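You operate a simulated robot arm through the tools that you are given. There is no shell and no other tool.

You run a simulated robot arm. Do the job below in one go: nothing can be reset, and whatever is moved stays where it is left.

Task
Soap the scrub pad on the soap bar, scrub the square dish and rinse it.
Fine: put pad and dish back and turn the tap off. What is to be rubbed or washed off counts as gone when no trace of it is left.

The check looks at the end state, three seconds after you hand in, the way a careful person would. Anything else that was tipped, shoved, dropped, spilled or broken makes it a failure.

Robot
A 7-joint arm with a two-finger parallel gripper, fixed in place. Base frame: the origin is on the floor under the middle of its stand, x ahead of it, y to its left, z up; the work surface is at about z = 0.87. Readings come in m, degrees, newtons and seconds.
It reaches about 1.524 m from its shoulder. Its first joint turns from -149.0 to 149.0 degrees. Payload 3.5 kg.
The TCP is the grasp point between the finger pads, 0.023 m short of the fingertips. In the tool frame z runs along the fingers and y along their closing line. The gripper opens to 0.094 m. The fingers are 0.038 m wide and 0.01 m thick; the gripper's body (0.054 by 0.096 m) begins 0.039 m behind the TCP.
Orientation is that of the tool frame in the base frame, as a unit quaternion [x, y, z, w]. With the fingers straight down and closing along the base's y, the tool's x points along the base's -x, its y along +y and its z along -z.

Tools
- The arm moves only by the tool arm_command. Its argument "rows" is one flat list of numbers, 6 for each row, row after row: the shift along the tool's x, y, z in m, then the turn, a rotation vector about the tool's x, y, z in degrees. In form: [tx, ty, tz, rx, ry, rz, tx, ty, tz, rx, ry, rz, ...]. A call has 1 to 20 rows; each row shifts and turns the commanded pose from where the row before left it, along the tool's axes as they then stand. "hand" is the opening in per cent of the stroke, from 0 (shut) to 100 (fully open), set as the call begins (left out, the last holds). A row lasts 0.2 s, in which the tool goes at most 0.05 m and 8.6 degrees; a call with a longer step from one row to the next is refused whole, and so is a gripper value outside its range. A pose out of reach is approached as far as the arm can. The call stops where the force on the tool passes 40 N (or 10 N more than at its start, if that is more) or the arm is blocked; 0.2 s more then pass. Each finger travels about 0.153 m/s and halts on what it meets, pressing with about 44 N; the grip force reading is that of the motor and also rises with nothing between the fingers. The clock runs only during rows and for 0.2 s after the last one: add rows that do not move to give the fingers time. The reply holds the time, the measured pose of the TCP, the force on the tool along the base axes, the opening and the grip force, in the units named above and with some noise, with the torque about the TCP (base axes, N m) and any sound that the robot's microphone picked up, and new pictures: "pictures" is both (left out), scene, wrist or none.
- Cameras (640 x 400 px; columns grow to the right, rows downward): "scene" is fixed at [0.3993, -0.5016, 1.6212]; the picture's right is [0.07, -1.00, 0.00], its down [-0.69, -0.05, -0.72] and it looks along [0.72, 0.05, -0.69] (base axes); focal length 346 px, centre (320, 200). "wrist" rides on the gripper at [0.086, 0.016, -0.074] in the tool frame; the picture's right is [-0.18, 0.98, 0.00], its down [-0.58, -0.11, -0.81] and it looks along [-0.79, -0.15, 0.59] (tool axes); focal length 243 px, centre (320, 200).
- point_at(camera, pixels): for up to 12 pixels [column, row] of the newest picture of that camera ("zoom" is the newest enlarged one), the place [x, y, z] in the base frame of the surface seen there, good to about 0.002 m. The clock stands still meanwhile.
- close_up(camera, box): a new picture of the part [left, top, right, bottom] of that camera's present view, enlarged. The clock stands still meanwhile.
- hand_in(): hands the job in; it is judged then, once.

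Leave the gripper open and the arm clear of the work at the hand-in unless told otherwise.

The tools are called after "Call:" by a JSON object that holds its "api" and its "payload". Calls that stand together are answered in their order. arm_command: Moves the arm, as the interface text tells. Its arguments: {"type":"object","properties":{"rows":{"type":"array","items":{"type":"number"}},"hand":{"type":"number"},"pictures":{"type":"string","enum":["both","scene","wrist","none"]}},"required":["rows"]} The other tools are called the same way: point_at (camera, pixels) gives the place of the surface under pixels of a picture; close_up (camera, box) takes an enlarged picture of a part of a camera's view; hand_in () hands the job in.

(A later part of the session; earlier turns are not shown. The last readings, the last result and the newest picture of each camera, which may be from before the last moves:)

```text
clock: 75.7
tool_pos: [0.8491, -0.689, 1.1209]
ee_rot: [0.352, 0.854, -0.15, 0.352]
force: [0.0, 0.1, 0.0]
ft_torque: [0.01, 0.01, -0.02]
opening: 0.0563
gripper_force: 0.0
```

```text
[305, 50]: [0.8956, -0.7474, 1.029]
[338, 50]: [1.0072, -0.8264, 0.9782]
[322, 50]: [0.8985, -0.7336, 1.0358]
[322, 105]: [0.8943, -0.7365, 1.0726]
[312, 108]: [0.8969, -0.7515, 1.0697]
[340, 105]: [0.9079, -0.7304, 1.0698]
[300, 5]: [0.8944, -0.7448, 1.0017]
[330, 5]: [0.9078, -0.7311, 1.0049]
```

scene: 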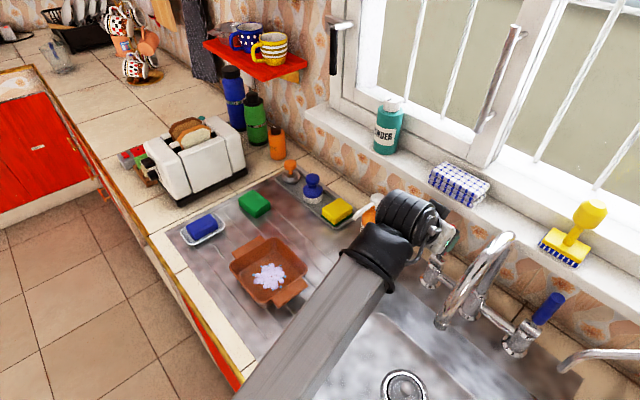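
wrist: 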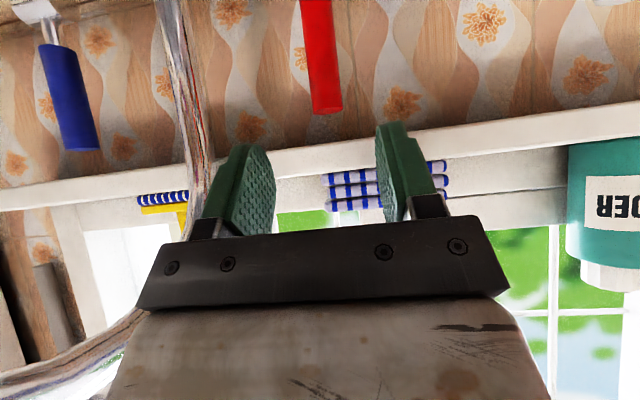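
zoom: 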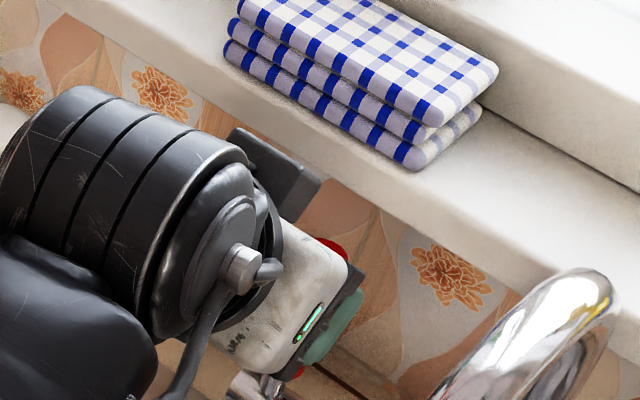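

Call:
{"api": "point_at", "payload": {"camera": "zoom", "pixels": [[265, 165], [290, 190], [300, 170], [245, 140], [340, 290], [330, 245], [310, 320], [330, 330]]}}

```text
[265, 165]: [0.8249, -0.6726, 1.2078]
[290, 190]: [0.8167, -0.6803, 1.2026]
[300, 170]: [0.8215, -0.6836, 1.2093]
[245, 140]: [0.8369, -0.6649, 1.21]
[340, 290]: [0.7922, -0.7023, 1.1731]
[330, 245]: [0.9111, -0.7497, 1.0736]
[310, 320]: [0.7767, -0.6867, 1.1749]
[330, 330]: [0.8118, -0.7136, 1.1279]
```

That box is part of the gripper body, 5 cm clear of the sill, so it's fine. The lever axis sits within 2 mm of the centre line between the fingers. I'll advance 10 cm along the fingers so they straddle the lever.

Call:
{"api": "arm_command", "payload": {"rows": [0, 0.002, 0.025, 0, 0, 0, 0, 0, 0.025, 0, 0, 0, 0, 0, 0.02, 0, 0, 0, 0, 0, 0.015, 0, 0, 0, 0, 0, 0.015, 0, 0, 0, 0, 0, 0, 0, 0, 0], "hand": 60}}

Call:
{"api": "close_up", "payload": {"camera": "scene", "box": [400, 180, 496, 300]}}

```text
clock: 77.1
tool_pos: [0.9003, -0.7379, 1.0502]
ee_rot: [0.353, 0.854, -0.151, 0.352]
force: [-0.1, -0.1, 0.9]
ft_torque: [-0.01, -0.01, 0.01]
opening: 0.0565
gripper_force: 0.0
```

scene: 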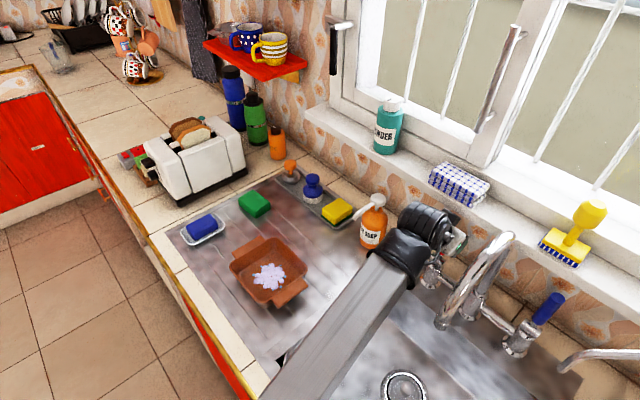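
wrist: 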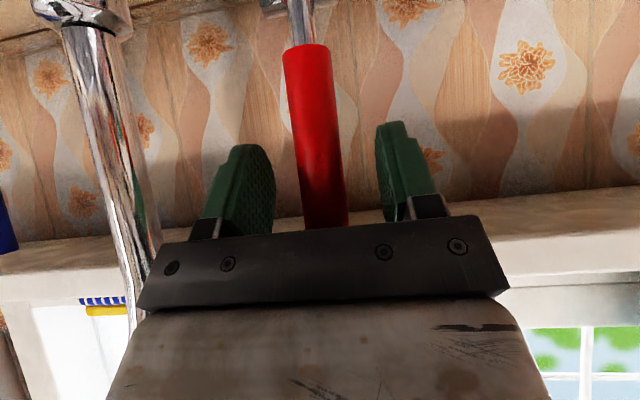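

```text
3.33 times, centred on (448, 240) of scene
```

zoom: 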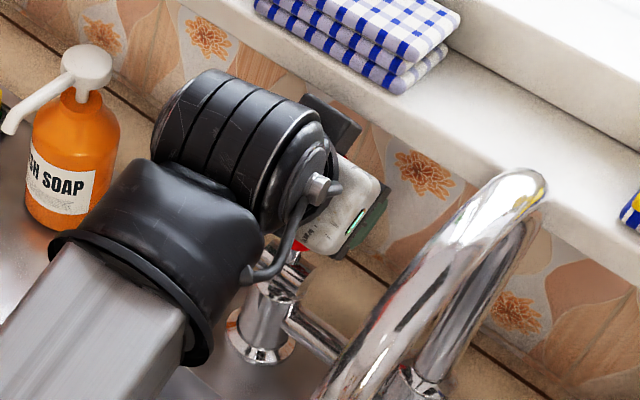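

The lever sits midway between the fingers, with no contact force. I'll close the gripper on it.

Call:
{"api": "arm_command", "payload": {"rows": [0, 0, 0, 0, 0, 0, 0, 0, 0, 0, 0, 0, 0, 0, 0, 0, 0, 0], "hand": 0}}

```text
clock: 77.9
tool_pos: [0.9002, -0.7396, 1.0501]
ee_rot: [0.353, 0.854, -0.149, 0.352]
force: [0.1, -1.3, -0.3]
ft_torque: [1.07, -1.17, -0.07]
opening: 0.0228
gripper_force: 44.9
```

scene: 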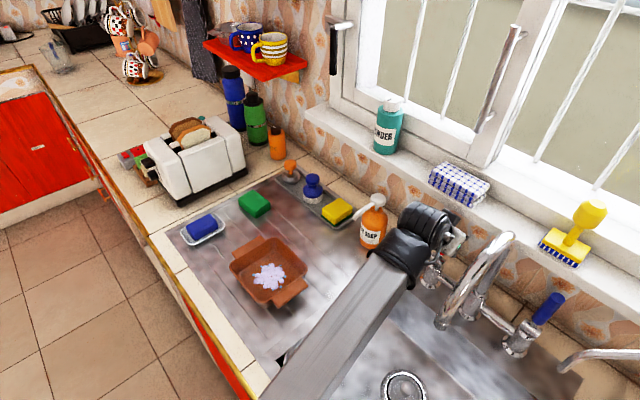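
wrist: 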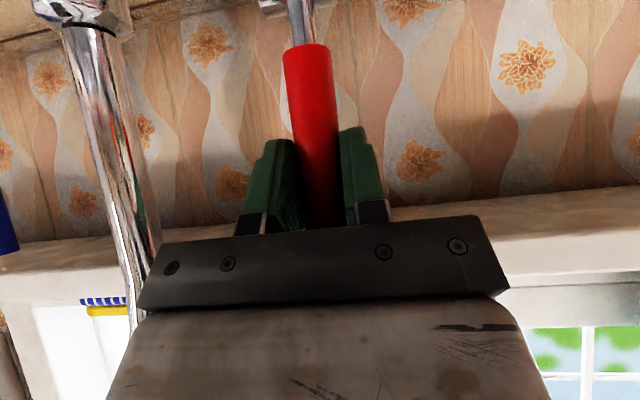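

The lever is gripped at 0.0228 m. I'll pull it gently about 10° toward the sink along its arc and watch the force.

Call:
{"api": "arm_command", "payload": {"rows": [0.0036, 0, -0.0034, 0, 0, 0, 0.0038, 0, -0.0032, 0, 0, 0, 0.004, 0, -0.003, 0, 0, 0, 0, 0, 0, 0, 0, 0], "hand": 0}}

```text
clock: 78.9
tool_pos: [0.8904, -0.7279, 1.0493]
ee_rot: [0.352, 0.854, -0.151, 0.352]
force: [10.5, -9.0, 4.6]
ft_torque: [-0.18, -1.63, 0.0]
opening: 0.0226
gripper_force: 44.5
```

scene: 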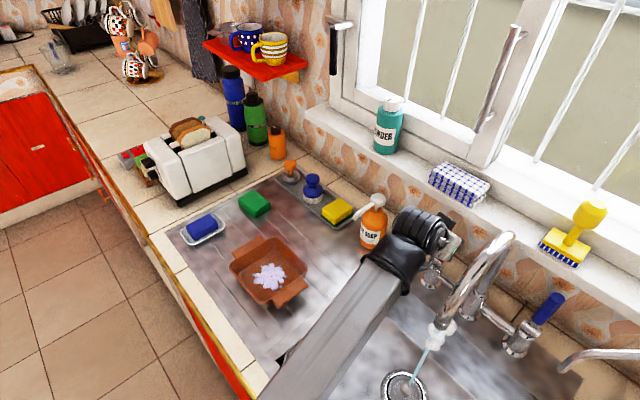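
wrist: 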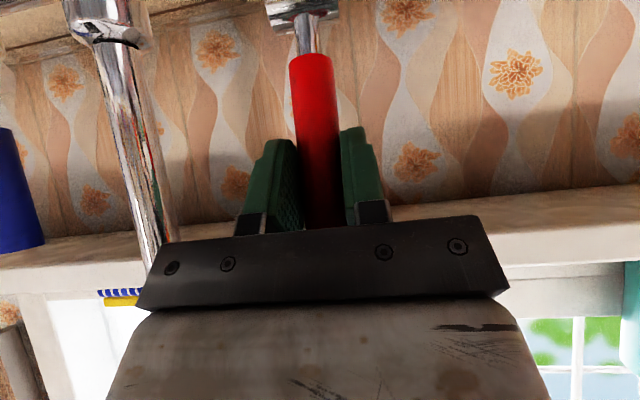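

Water is already flowing from the spout, so pulling toward the sink opens the tap. I'll zoom in on the stream.

Call:
{"api": "close_up", "payload": {"camera": "scene", "box": [370, 300, 480, 400]}}

```text
4.00 times, centred on (425, 350) of scene
```

zoom: 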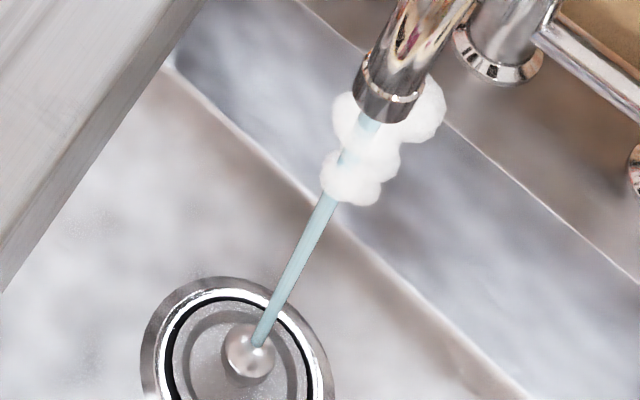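

A narrow stream falls straight to the drain, and the white puffs are steam from the hot side. I'll open a little further, to about 18°, for a better rinse flow.

Call:
{"api": "arm_command", "payload": {"rows": [0.0034, 0, -0.002, 0, 0, 0, 0.0034, 0, -0.002, 0, 0, 0, 0.0034, 0, -0.002, 0, 0, 0, 0, 0, 0, 0, 0, 0], "hand": 0}}

Call:
{"api": "close_up", "payload": {"camera": "scene", "box": [370, 300, 480, 400]}}

```text
clock: 79.9
tool_pos: [0.8797, -0.7195, 1.0469]
ee_rot: [0.352, 0.854, -0.15, 0.353]
force: [7.8, -8.3, 6.9]
ft_torque: [-0.34, -1.46, 0.16]
opening: 0.0227
gripper_force: 45.3
```

scene: 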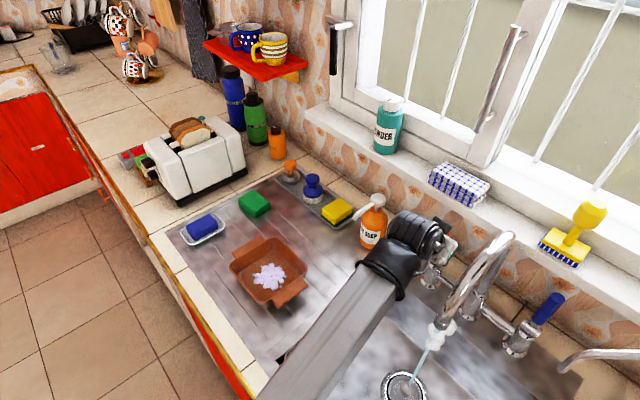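
wrist: 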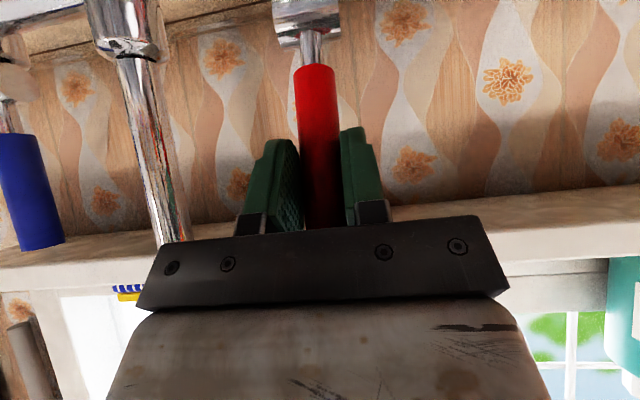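

```text
4.00 times, centred on (425, 350) of scene
```

zoom: 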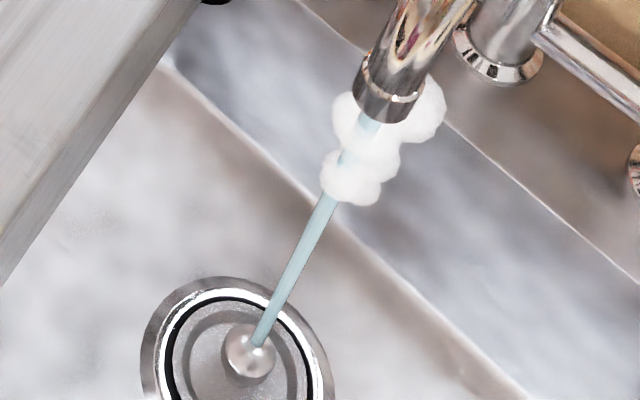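

The stream looks unchanged, so that's open enough. I'll release the lever and back out along the fingers.

Call:
{"api": "arm_command", "payload": {"rows": [0, 0, 0, 0, 0, 0, 0, 0, 0, 0, 0, 0, 0, 0, -0.015, 0, 0, 0, 0, 0, -0.025, 0, 0, 0, 0, 0, -0.03, 0, 0, 0, 0, 0, -0.03, 0, 0, 0, 0, 0, -0.03, 0, 0, 0, 0, 0, 0, 0, 0, 0], "hand": 60}}

Call:
{"api": "close_up", "payload": {"camera": "scene", "box": [360, 200, 520, 400]}}

```text
clock: 81.7
tool_pos: [0.8165, -0.6541, 1.138]
ee_rot: [0.353, 0.854, -0.15, 0.352]
force: [0.8, 0.0, -0.1]
ft_torque: [-0.01, 0.02, 0.0]
opening: 0.0565
gripper_force: 0.1
```

scene: 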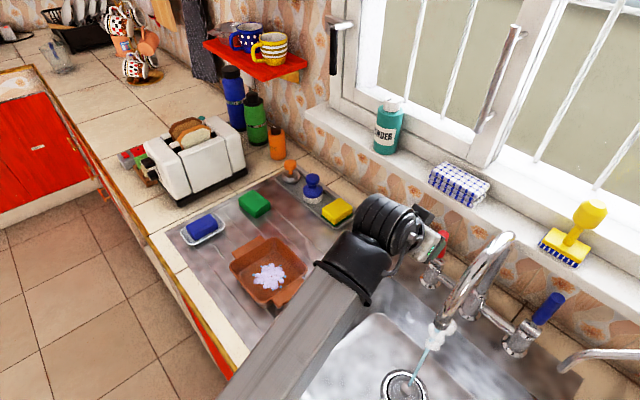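
wrist: 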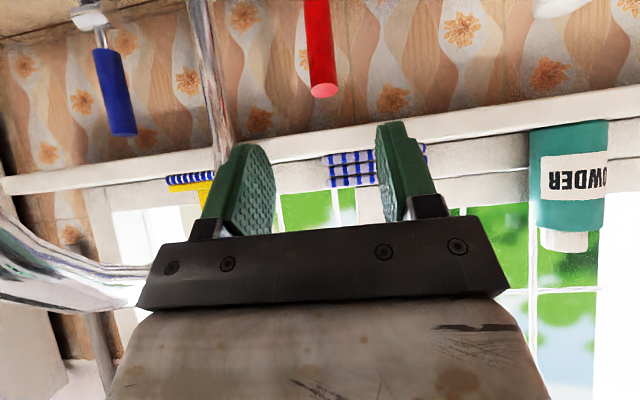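

```text
2.00 times, centred on (440, 300) of scene
```

zoom: 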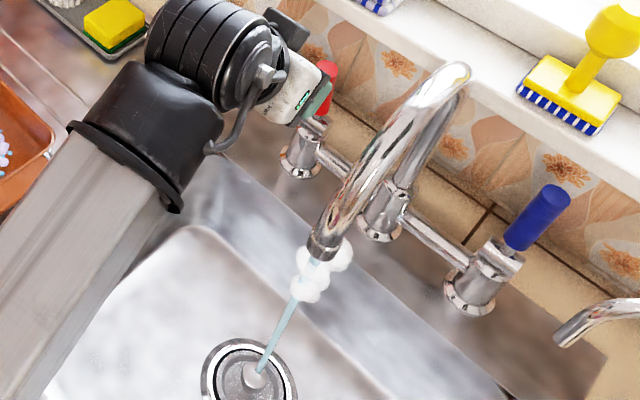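

The water keeps running with the lever released. Now the dish: I'll grip its wall on the side facing the robot (lower left in the picture) with one finger inside and one outside. I'll zoom in to measure that wall.

Call:
{"api": "close_up", "payload": {"camera": "scene", "box": [222, 235, 318, 311]}}

Call:
{"api": "point_at", "payload": {"camera": "zoom", "pixels": [[80, 190], [90, 190], [105, 225], [120, 255], [135, 275], [150, 300], [200, 355], [130, 295], [160, 340], [110, 240], [125, 240], [320, 45]]}}

```text
5.26 times, centred on (270, 273) of scene
```

zoom: 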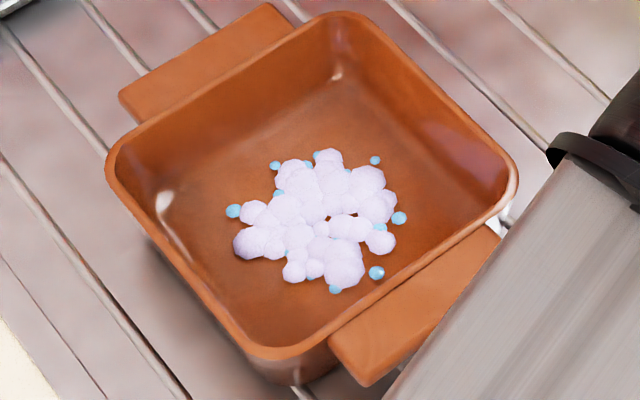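

```text
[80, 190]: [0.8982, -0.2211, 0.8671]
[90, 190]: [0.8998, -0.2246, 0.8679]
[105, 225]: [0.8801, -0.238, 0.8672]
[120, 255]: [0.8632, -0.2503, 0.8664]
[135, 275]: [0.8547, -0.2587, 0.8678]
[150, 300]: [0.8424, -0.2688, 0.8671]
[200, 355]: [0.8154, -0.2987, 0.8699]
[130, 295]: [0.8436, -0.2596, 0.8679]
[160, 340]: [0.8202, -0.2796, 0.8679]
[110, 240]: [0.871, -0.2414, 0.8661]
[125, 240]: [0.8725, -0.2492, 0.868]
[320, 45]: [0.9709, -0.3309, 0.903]
```

Call:
{"api": "point_at", "payload": {"camera": "zoom", "pixels": [[142, 222], [148, 222], [154, 222], [162, 222], [185, 275], [190, 275], [196, 275], [204, 275], [172, 300], [120, 200], [230, 318], [240, 318]]}}

Call:
{"api": "point_at", "payload": {"camera": "zoom", "pixels": [[425, 95], [432, 95], [418, 95], [200, 90], [205, 80], [420, 245], [425, 255], [350, 370], [205, 5], [125, 100], [490, 240], [300, 370]]}}

```text
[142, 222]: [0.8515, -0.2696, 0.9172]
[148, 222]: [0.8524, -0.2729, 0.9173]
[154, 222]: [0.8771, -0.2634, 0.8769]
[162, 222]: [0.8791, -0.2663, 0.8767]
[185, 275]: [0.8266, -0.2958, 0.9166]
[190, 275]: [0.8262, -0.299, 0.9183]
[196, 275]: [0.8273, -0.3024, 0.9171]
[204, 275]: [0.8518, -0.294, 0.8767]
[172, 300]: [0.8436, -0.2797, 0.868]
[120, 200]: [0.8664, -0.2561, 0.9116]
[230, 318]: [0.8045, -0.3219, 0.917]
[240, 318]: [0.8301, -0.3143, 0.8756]
```

```text
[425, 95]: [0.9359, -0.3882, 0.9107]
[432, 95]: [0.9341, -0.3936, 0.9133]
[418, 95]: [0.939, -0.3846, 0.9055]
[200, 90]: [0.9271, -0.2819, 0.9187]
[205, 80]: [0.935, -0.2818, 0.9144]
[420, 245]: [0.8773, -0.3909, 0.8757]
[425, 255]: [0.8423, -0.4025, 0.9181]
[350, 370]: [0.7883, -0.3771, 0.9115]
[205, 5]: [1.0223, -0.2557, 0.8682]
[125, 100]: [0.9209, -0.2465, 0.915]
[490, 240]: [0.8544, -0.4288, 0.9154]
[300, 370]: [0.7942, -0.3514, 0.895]
```

The dish's near wall runs from n≈-0.793 to -0.799, so it's about 6 mm thick. The grip point is (0.836, -0.290) with the rim at z 0.918. I'll back away the same way I came in: retreat, turn back, untilt.

Call:
{"api": "arm_command", "payload": {"rows": [-0.0105, 0.0204, -0.0233, 0, 0, 0, -0.0105, 0.0204, -0.0233, 0, 0, 0, -0.0105, 0.0204, -0.0233, 0, 0, 0, -0.0105, 0.0204, -0.0233, 0, 0, 0, 0, 0, 0, -5.53, -0.06, -5.53, 0, 0, 0, -5.53, -0.06, -5.53, 0, 0, 0, -5.53, -0.06, -5.53, 0, 0, 0, -5.53, -0.06, -5.53, 0, 0, 0, -5.53, -0.06, -5.53, 0, 0, 0, -5.53, -0.06, -5.53, 0, 0, 0, -5.53, -0.06, -5.53, 0, 0, 0, 0, 7.5, 0, 0, 0, 0, 0, 7.5, 0, 0, 0, 0, 0, 7.5, 0, 0, 0, 0, 0, 7.5, 0, 0, 0, 0, 0, 7.5, 0, 0, 0, 0, 0, 7.5, 0, 0, 0, 0, 0, 0, 0], "hand": 40}}

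```text
clock: 85.5
tool_pos: [0.8499, -0.5711, 1.2333]
ee_rot: [-0.086, 0.996, -0.004, 0.0]
force: [0.0, -1.2, -0.3]
ft_torque: [0.0, 0.01, 0.0]
opening: 0.0373
gripper_force: 0.0
```

scene: 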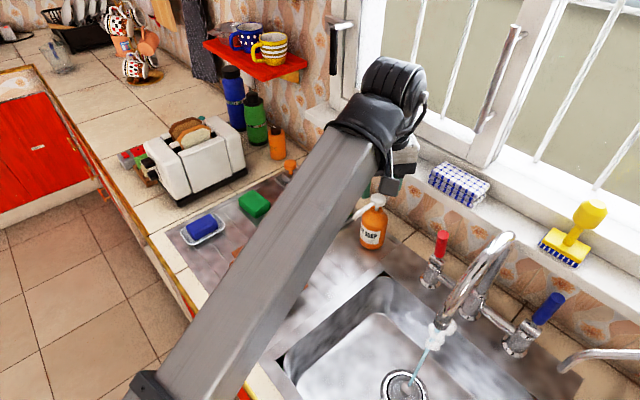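
wrist: 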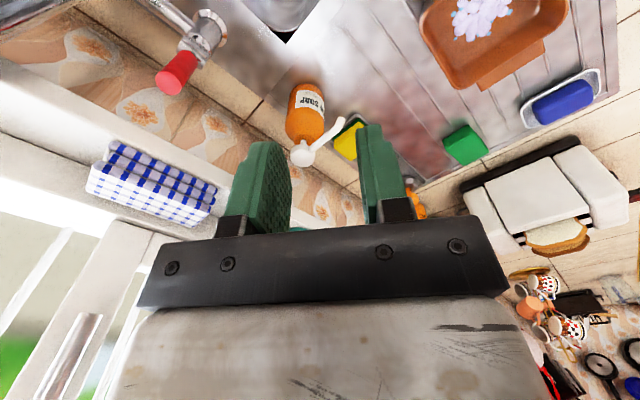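

Back upright at yaw 100° without contact. Now I'll turn to 136°, so the jaws close across the dish's near wall, and travel over the grip point while descending to about z 1.07.

Call:
{"api": "arm_command", "payload": {"rows": [0, 0, 0, 0, 0, -7.26, 0, 0, 0, 0, 0, -7.26, 0, 0, 0, 0, 0, -7.26, 0, 0, 0, 0, 0, -7.26, 0, 0, 0, 0, 0, -7.26, -0.02415, 0.0256, 0.02, 0, 0, 0, -0.02415, 0.0256, 0.02, 0, 0, 0, -0.02415, 0.0256, 0.02, 0, 0, 0, -0.02415, 0.0256, 0.02, 0, 0, 0, -0.02415, 0.0256, 0.02, 0, 0, 0, -0.02415, 0.0256, 0.02, 0, 0, 0, -0.02415, 0.0256, 0.02, 0, 0, 0, -0.02415, 0.0256, 0.02, 0, 0, 0, 0, 0, 0, 0, 0, 0], "hand": 40}}

Call:
{"api": "close_up", "payload": {"camera": "scene", "box": [200, 200, 344, 310]}}

```text
clock: 88.5
tool_pos: [0.8363, -0.2892, 1.0704]
ee_rot: [-0.391, 0.92, -0.003, -0.001]
force: [1.0, -0.4, -0.8]
ft_torque: [0.0, 0.03, 0.0]
opening: 0.0377
gripper_force: 0.0
```

scene: 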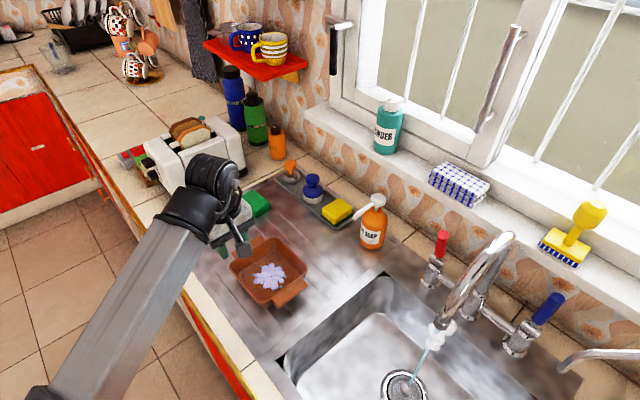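
wrist: 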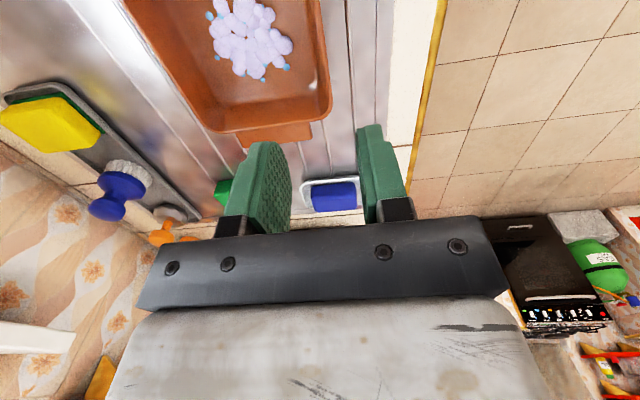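

```text
3.64 times, centred on (272, 255) of scene
```

zoom: 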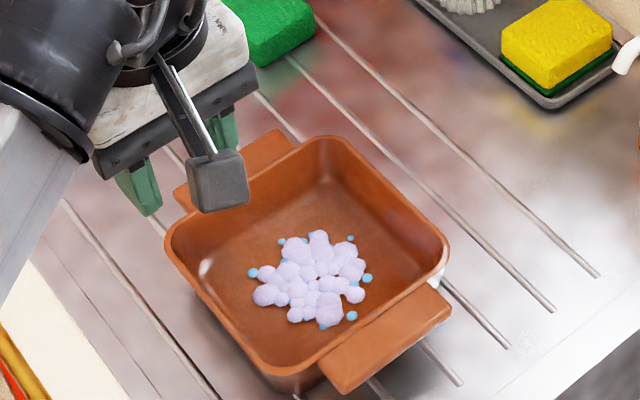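

The jaws are above the near wall. I'll check that wall's position with the wrist camera along its right-hand rim, at about (322,30) to (330,105).

Call:
{"api": "point_at", "payload": {"camera": "wrist", "pixels": [[315, 10], [319, 10], [323, 10], [320, 50], [324, 50], [328, 50], [323, 85], [327, 85], [331, 85], [328, 110], [300, 125], [160, 40]]}}

Call:
{"api": "close_up", "payload": {"camera": "wrist", "box": [240, 0, 400, 140]}}

```text
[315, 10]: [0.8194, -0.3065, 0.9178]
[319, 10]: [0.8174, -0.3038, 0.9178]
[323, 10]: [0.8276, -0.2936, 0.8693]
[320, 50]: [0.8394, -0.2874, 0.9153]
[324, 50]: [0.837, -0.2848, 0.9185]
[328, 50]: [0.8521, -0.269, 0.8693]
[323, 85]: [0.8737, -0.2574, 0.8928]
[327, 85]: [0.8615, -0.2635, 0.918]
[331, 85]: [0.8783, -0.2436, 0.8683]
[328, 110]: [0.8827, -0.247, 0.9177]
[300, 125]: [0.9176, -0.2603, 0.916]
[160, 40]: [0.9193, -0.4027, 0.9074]
```

```text
2.86 times, centred on (320, 70) of wrist
```

zoom: 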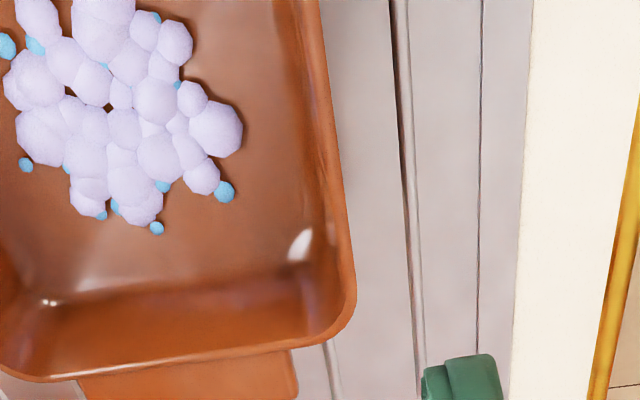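

The wall at the grip point lies at n≈-0.795 and the jaws are centred at -0.796. I'll descend straight down to z 0.904, fingers straddling the wall.

Call:
{"api": "arm_command", "payload": {"rows": [0, 0, 0.04, 0, 0, 0, 0, 0, 0.04, 0, 0, 0, 0, 0, 0.03, 0, 0, 0, 0, 0, 0.02, 0, 0, 0, 0, 0, 0.015, 0, 0, 0, 0, 0, 0.012, 0, 0, 0, 0, 0, 0.0085, 0, 0, 0, 0, 0, 0, 0, 0, 0], "hand": 40}}

Call:
{"api": "close_up", "payload": {"camera": "scene", "box": [200, 200, 344, 310]}}

```text
clock: 90.3
tool_pos: [0.837, -0.2897, 0.9066]
ee_rot: [-0.391, 0.92, -0.003, -0.002]
force: [0.3, 0.3, 0.2]
ft_torque: [-0.01, 0.02, 0.02]
opening: 0.0378
gripper_force: 0.1
```

scene: 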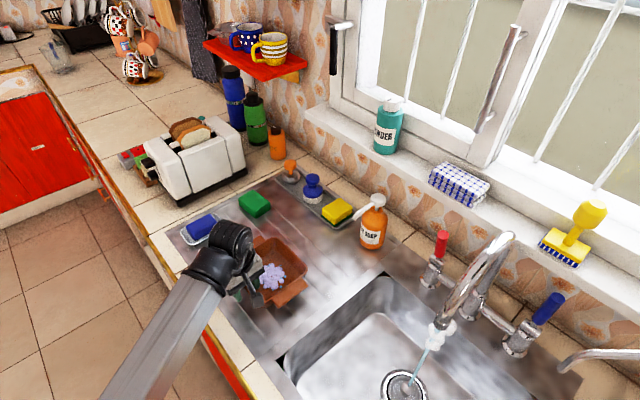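
wrist: 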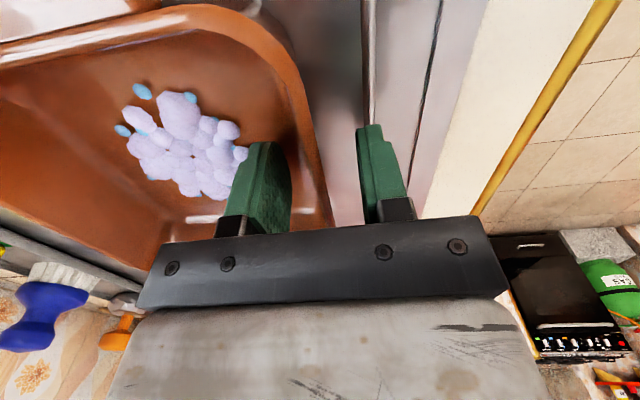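

```text
3.64 times, centred on (272, 255) of scene
```

zoom: 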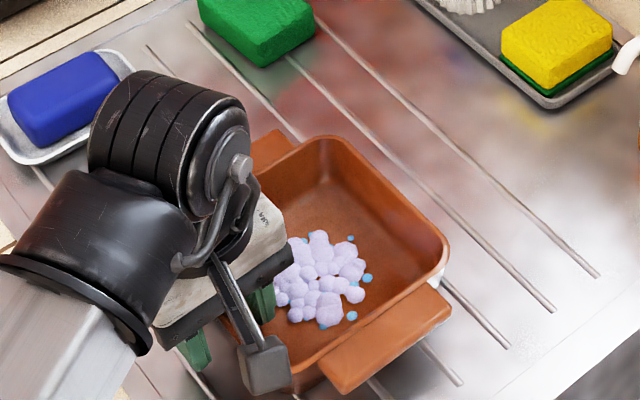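

One finger is inside and one outside, with no contact. I'll go 2 mm deeper and close the gripper on the wall.

Call:
{"api": "arm_command", "payload": {"rows": [0, 0, 0.002, 0, 0, 0, 0, 0, 0, 0, 0, 0, 0, 0, 0, 0, 0, 0, 0, 0, 0, 0, 0, 0], "hand": 0}}

Call:
{"api": "close_up", "payload": {"camera": "scene", "box": [200, 200, 344, 310]}}

```text
clock: 91.3
tool_pos: [0.838, -0.2905, 0.9055]
ee_rot: [-0.391, 0.921, -0.005, 0.0]
force: [0.9, -3.9, 31.0]
ft_torque: [-1.11, -1.19, -0.94]
opening: 0.0104
gripper_force: 43.9
```

scene: 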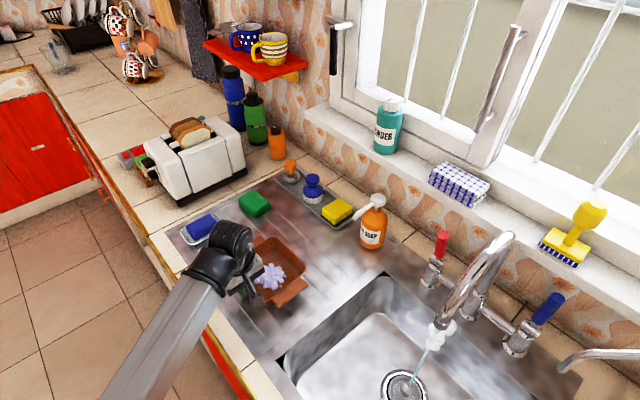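
wrist: 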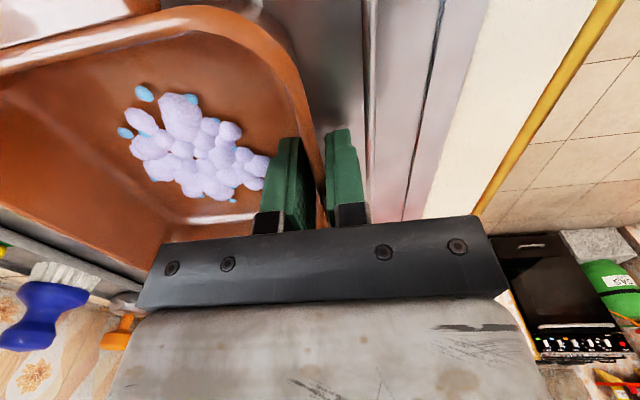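

```text
3.64 times, centred on (272, 255) of scene
```

zoom: 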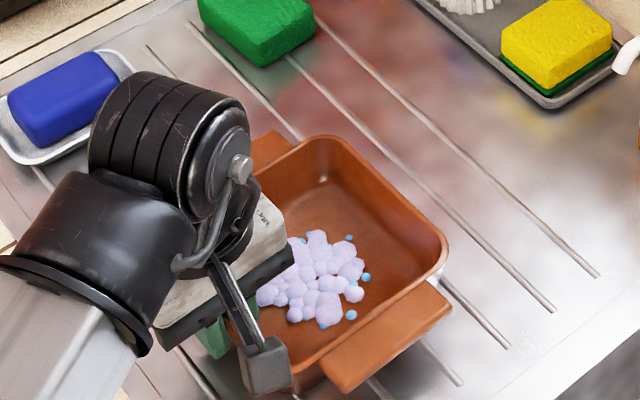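

The wall reads 0.0104 m thick with 31 N pushing the tool upward. The inner fingertip is probably riding on the rounded corner of the dish floor. I'll reopen, rise 6 mm and grip again.

Call:
{"api": "arm_command", "payload": {"rows": [0, 0, 0, 0, 0, 0, 0, 0, 0, 0, 0, 0, 0, 0, -0.003, 0, 0, 0, 0, 0, -0.003, 0, 0, 0, 0, 0, 0, 0, 0, 0], "hand": 40, "pictures": "none"}}

Call:
{"api": "arm_command", "payload": {"rows": [0, 0, 0, 0, 0, 0, 0, 0, 0, 0, 0, 0, 0, 0, 0, 0, 0, 0], "hand": 0}}

```text
clock: 92.5
tool_pos: [0.8363, -0.291, 0.9092]
ee_rot: [-0.391, 0.92, -0.004, -0.001]
force: [0.0, 0.4, -0.4]
ft_torque: [0.03, -0.02, -0.02]
opening: 0.0376
gripper_force: 0.1
```

```text
clock: 93.3
tool_pos: [0.8364, -0.29, 0.9109]
ee_rot: [-0.391, 0.92, -0.005, -0.001]
force: [-1.0, -3.4, 8.5]
ft_torque: [-0.97, -1.12, -0.63]
opening: 0.009
gripper_force: 43.8
```

scene: 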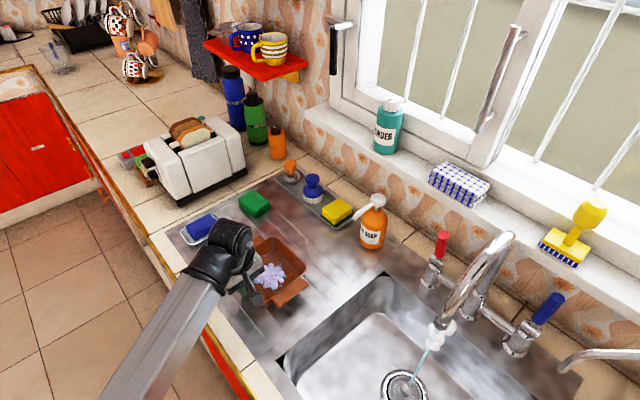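
wrist: 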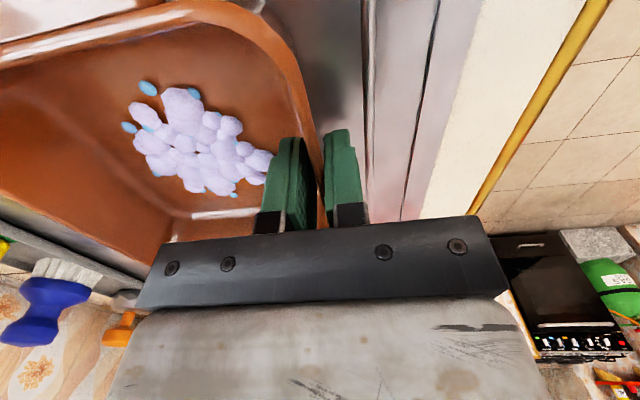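

The pads twist the tool with about 1.5 N·m, so the dish wall slopes outward by roughly 7°. I'll open, tilt the hand 7.5° to match the wall, and grip again.

Call:
{"api": "arm_command", "payload": {"rows": [0, 0, 0, 0, 0, 0, 0, 0, 0, 0, 0, 0, 0, 0, 0, 3.75, 0, 0, 0, 0, 0, 3.75, 0, 0, 0, 0, 0, 0, 0, 0], "hand": 40, "pictures": "none"}}

Call:
{"api": "arm_command", "payload": {"rows": [0, 0, 0, 0, 0, 0, 0, 0, 0, 0, 0, 0, 0, 0, 0, 0, 0, 0], "hand": 0}}

```text
clock: 94.5
tool_pos: [0.8367, -0.2909, 0.9092]
ee_rot: [-0.391, 0.918, -0.064, 0.024]
force: [-0.1, 0.5, 0.4]
ft_torque: [0.01, 0.01, -0.03]
opening: 0.0374
gripper_force: 0.2
```

```text
clock: 95.3
tool_pos: [0.8359, -0.2906, 0.9096]
ee_rot: [-0.39, 0.918, -0.065, 0.025]
force: [-1.2, 0.7, 7.9]
ft_torque: [-1.01, -0.99, -0.11]
opening: 0.0049
gripper_force: 43.6
```

scene: 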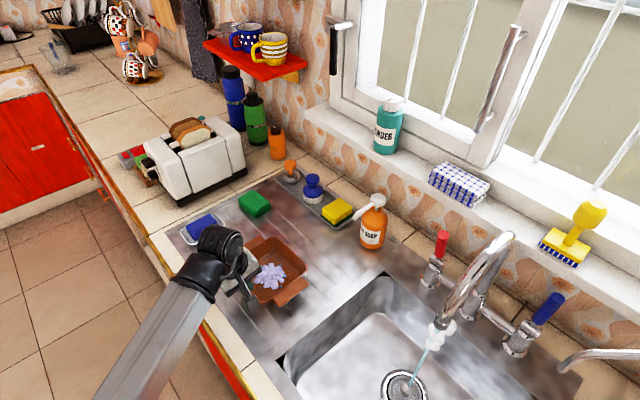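
wrist: 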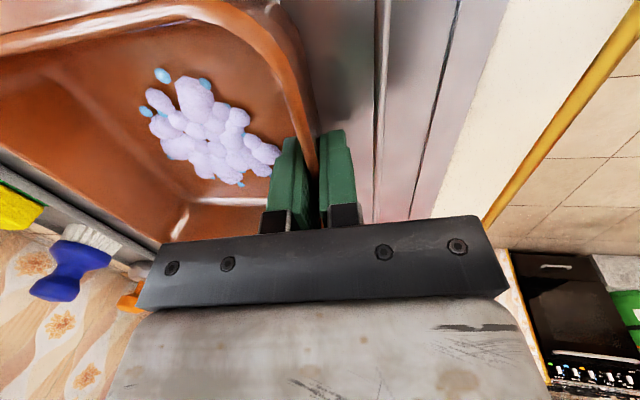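

Now the opening reads 0.0049 m, so the pads lie flush on the wall. I note the grasp pose (0.836, -0.2906, 0.9096). I'll lift slowly, straight up by 3 cm, and watch for slipping or sagging.

Call:
{"api": "arm_command", "payload": {"rows": [0, -0.0004, -0.003, 0, 0, 0, 0, -0.0006, -0.004, 0, 0, 0, 0, -0.0007, -0.005, 0, 0, 0, 0, -0.0008, -0.006, 0, 0, 0, 0, -0.0008, -0.006, 0, 0, 0, 0, -0.0008, -0.006, 0, 0, 0, 0, 0, 0, 0, 0, 0], "hand": 0}}

Call:
{"api": "close_up", "payload": {"camera": "scene", "box": [200, 200, 344, 320]}}

```text
clock: 96.9
tool_pos: [0.8357, -0.2911, 0.9388]
ee_rot: [-0.39, 0.918, -0.064, 0.024]
force: [0.3, -0.4, -4.7]
ft_torque: [0.2, 0.19, 0.0]
opening: 0.0047
gripper_force: 43.6
```

scene: 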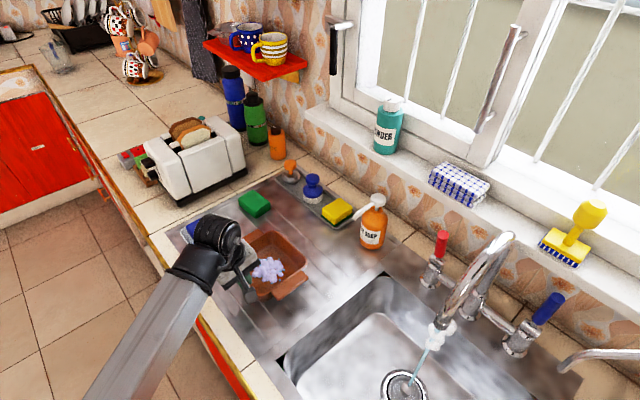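
wrist: 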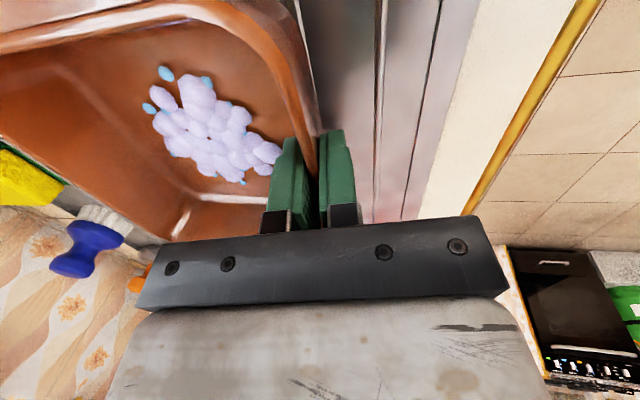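

```text
3.33 times, centred on (272, 260) of scene
```

zoom: 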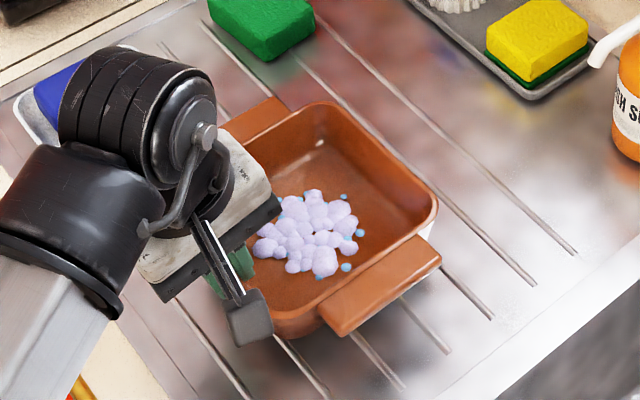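

The dish is up, weighs about 0.5 kg, and the grip holds with a small torque. I'll check that it is level by measuring its rim corners.

Call:
{"api": "point_at", "payload": {"camera": "zoom", "pixels": [[320, 106], [433, 210], [300, 318], [440, 260], [345, 325], [270, 100], [225, 130], [300, 240], [380, 160], [250, 120], [415, 290], [385, 190]]}}

```text
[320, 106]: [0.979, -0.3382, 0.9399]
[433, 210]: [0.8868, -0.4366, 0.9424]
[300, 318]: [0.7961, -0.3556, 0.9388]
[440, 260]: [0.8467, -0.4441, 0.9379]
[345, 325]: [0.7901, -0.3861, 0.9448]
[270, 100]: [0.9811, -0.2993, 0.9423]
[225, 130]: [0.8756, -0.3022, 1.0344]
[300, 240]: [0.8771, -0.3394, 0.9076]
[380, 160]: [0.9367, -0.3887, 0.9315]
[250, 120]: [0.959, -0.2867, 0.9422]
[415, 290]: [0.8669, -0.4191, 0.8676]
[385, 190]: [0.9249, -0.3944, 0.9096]
```

The dish sags about 3° on its far side, which is harmless; I'll level it with a 3° tilt. Then I'll lift it another 5 cm before carrying it toward the sink.

Call:
{"api": "arm_command", "payload": {"rows": [0, -0.0012, -0.0085, 0.6, 0, 0, 0, -0.0013, -0.0095, 0.6, 0, 0, 0, -0.0015, -0.01, 0.6, 0, 0, 0, -0.0015, -0.01, 0.6, 0, 0, 0, -0.0015, -0.0095, 0.6, 0, 0, 0, 0, 0, 0, 0, 0], "hand": 0}}

```text
clock: 98.3
tool_pos: [0.8352, -0.291, 0.9885]
ee_rot: [-0.39, 0.916, -0.088, 0.035]
force: [-0.6, -0.5, -4.4]
ft_torque: [0.21, 0.2, 0.01]
opening: 0.0048
gripper_force: 44.5
```

scene: 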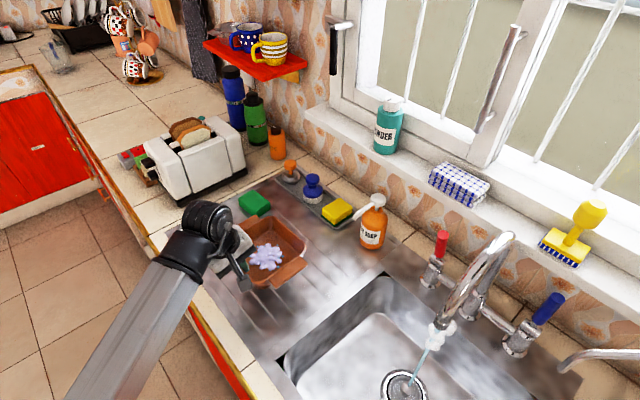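
wrist: 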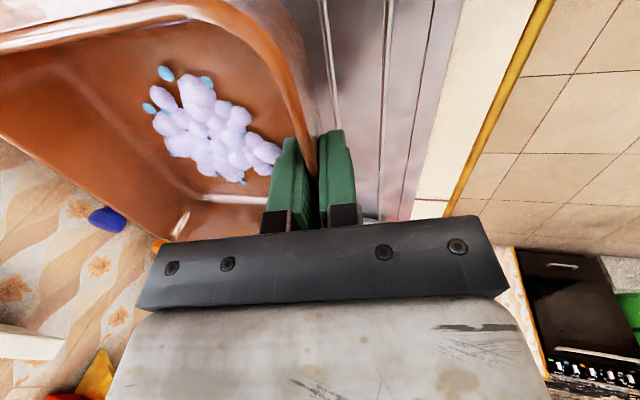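

The grip is steady and the weight unchanged. I'll carry the dish sideways along the counter, past the sink edge, to a spot in front of the stream.

Call:
{"api": "arm_command", "payload": {"rows": [0.01, 0.0002, 0, 0, 0, 0, 0.02, 0.0004, 0, 0, 0, 0, 0.0293, 0.0006, 0, 0, 0, 0, 0.0293, 0.0006, 0, 0, 0, 0, 0.0293, 0.0006, 0, 0, 0, 0, 0.0293, 0.0006, 0, 0, 0, 0, 0.0293, 0.0006, 0, 0, 0, 0, 0.0293, 0.0006, 0, 0, 0, 0, 0.0293, 0.0006, 0, 0, 0, 0, 0.0293, 0.0006, 0, 0, 0, 0, 0.0293, 0.0006, 0, 0, 0, 0, 0.0293, 0.0006, 0, 0, 0, 0, 0.0293, 0.0006, 0, 0, 0, 0, 0.02, 0.0004, 0, 0, 0, 0, 0.01, 0.0002, 0, 0, 0, 0, 0, 0, 0, 0, 0, 0], "hand": 0}}

Call:
{"api": "close_up", "payload": {"camera": "scene", "box": [300, 220, 556, 400]}}

```text
clock: 101.7
tool_pos: [0.5649, -0.5613, 0.9887]
ee_rot: [-0.388, 0.917, -0.088, 0.034]
force: [-0.3, 0.3, -4.6]
ft_torque: [0.22, 0.21, 0.01]
opening: 0.0045
gripper_force: 43.7
```

scene: 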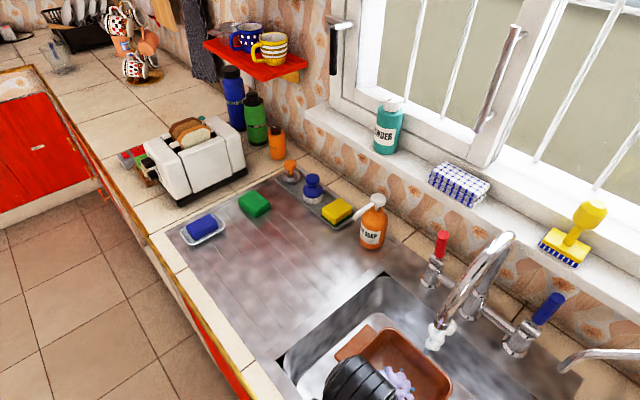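
wrist: 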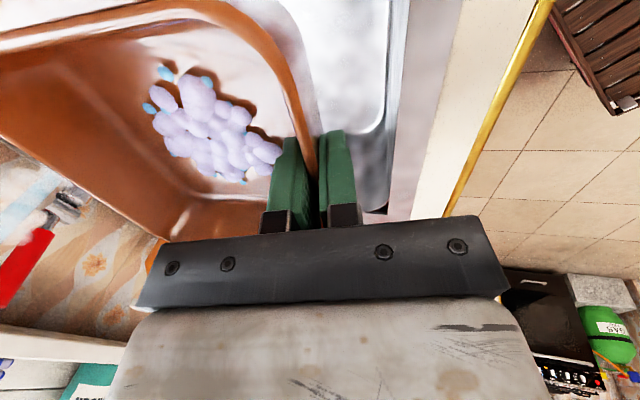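

```text
2.22 times, centred on (428, 310) of scene
```

zoom: 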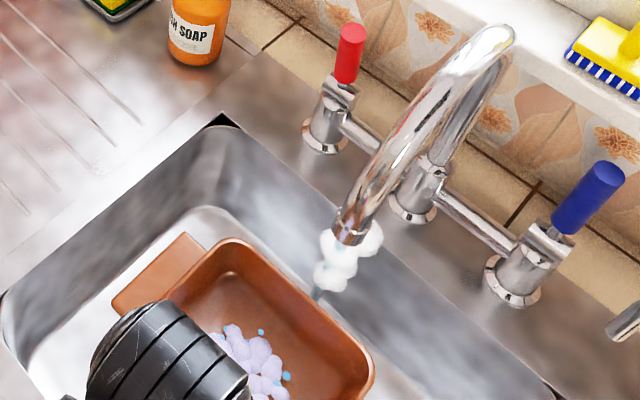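

The dish is level just in front of the stream, at n≈-0.796. I'll lower it 5 cm and slide it 6 cm toward the wall so the stream enters the dish over its far rim.

Call:
{"api": "arm_command", "payload": {"rows": [0, 0.0031, 0.0164, 0, 0, 0, 0, 0.0031, 0.0164, 0, 0, 0, 0, 0.0031, 0.0164, 0, 0, 0, 0.0002, -0.0118, 0.0023, 0, 0, 0, 0.0002, -0.0118, 0.0023, 0, 0, 0, 0.0002, -0.0118, 0.0023, 0, 0, 0, 0.0002, -0.0118, 0.0023, 0, 0, 0, 0.0002, -0.0118, 0.0023, 0, 0, 0, 0, 0, 0, 0, 0, 0], "hand": 0}}

Call:
{"api": "close_up", "payload": {"camera": "scene", "box": [340, 240, 500, 400]}}

```text
clock: 103.7
tool_pos: [0.6094, -0.6026, 0.9375]
ee_rot: [-0.39, 0.916, -0.088, 0.035]
force: [0.1, 0.4, -4.6]
ft_torque: [0.25, 0.26, 0.02]
opening: 0.0045
gripper_force: 43.8
```

scene: 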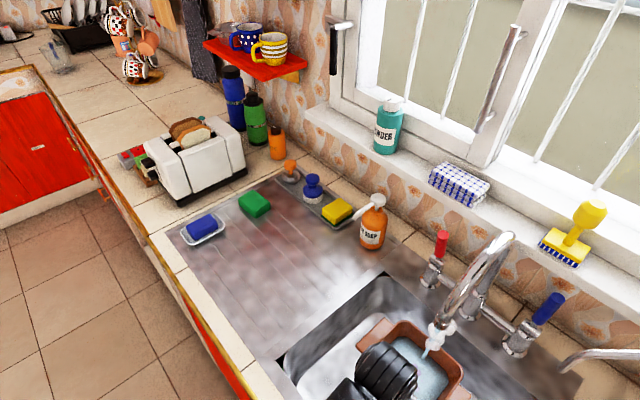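
wrist: 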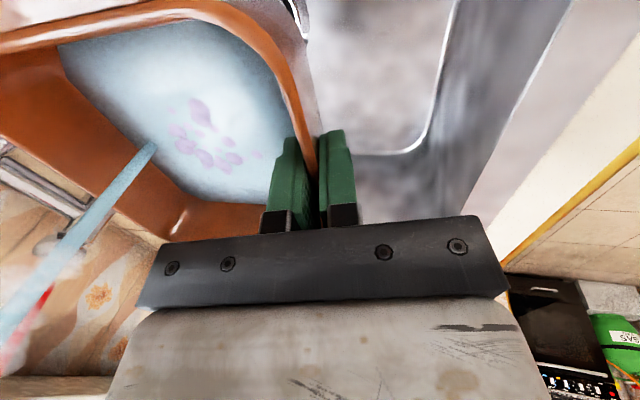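

```text
2.50 times, centred on (420, 320) of scene
```

zoom: 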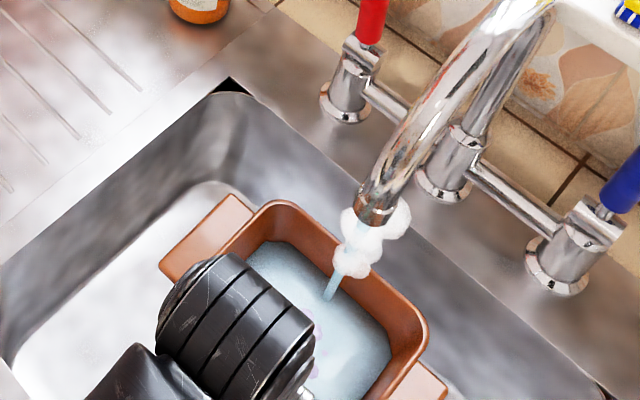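

Water is collecting in the dish and the suds are fading under it. I'll tip the robot-side edge down about 12° so the water drains into the sink, and move the stream closer to the middle.

Call:
{"api": "arm_command", "payload": {"rows": [0, 0, 0, 4, 0, 0, 0, 0, 0, 4, 0, 0, 0, 0, 0, 4, 0, 0, 0, 0, 0, 0, 0, 0], "hand": 0}}

Call:
{"api": "close_up", "payload": {"camera": "scene", "box": [340, 240, 500, 400]}}

```text
clock: 104.7
tool_pos: [0.6079, -0.6033, 0.9374]
ee_rot: [-0.383, 0.902, -0.183, 0.074]
force: [1.5, 0.2, -6.3]
ft_torque: [0.32, 0.31, -0.02]
opening: 0.0046
gripper_force: 44.1
```

scene: 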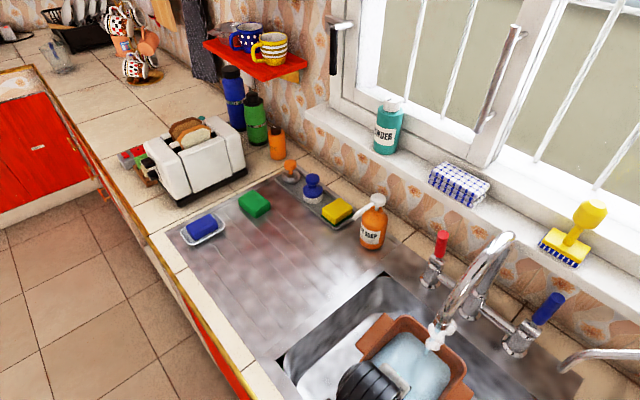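
wrist: 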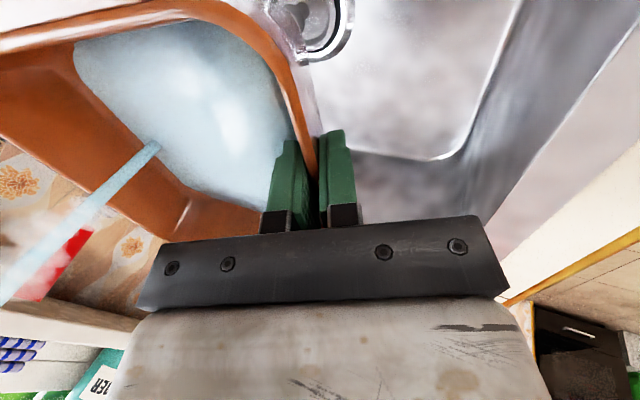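

```text
2.50 times, centred on (420, 320) of scene
```

zoom: 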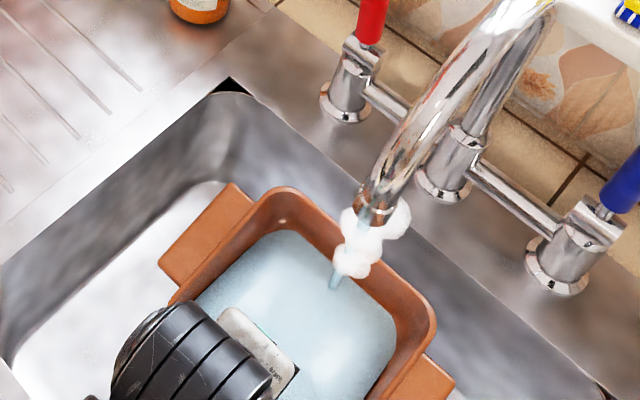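

No suds are visible in this view now, and the water has added about 0.17 kg. I'll slide the dish 3 cm further so the stream hits nearer the middle, then check the grip load.

Call:
{"api": "arm_command", "payload": {"rows": [0.0002, -0.0092, 0.0039, 0, 0, 0, 0.0002, -0.0092, 0.0039, 0, 0, 0, 0.0002, -0.0092, 0.0039, 0, 0, 0, 0, 0, 0, 0, 0, 0], "hand": 0}}

Call:
{"api": "close_up", "payload": {"camera": "scene", "box": [340, 240, 500, 400]}}

```text
clock: 105.7
tool_pos: [0.6284, -0.6236, 0.9374]
ee_rot: [-0.384, 0.902, -0.183, 0.075]
force: [-0.6, 0.4, -6.5]
ft_torque: [0.36, 0.38, 0.01]
opening: 0.0047
gripper_force: 44.1
```

scene: 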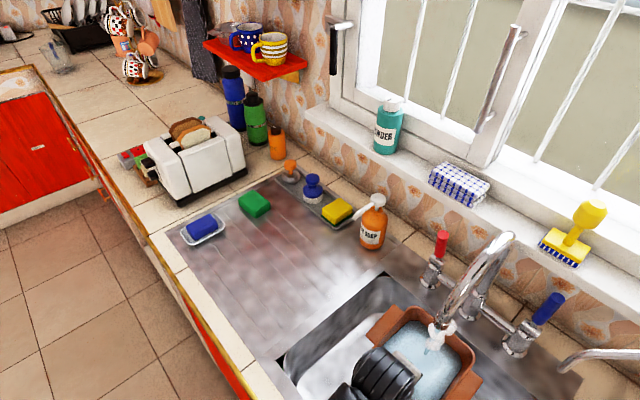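
wrist: 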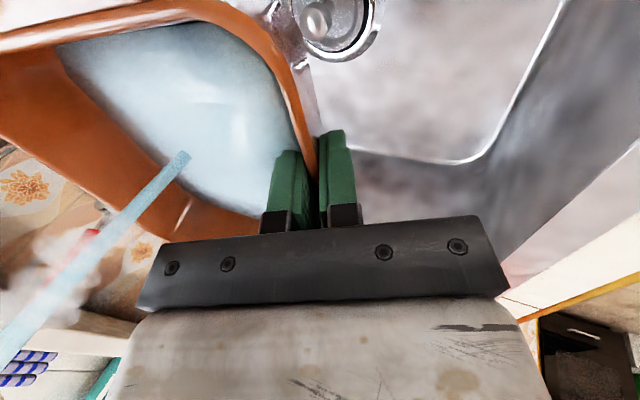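

```text
2.50 times, centred on (420, 320) of scene
```

zoom: 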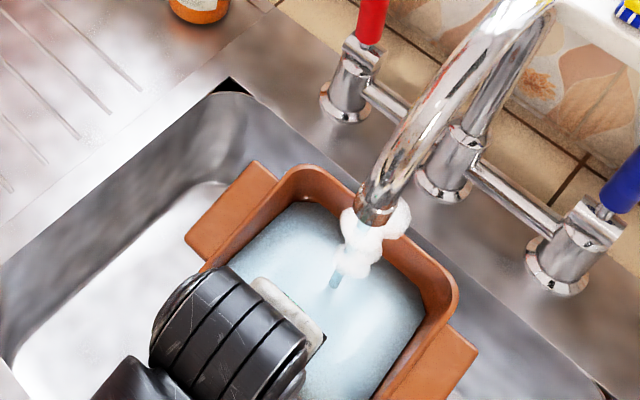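

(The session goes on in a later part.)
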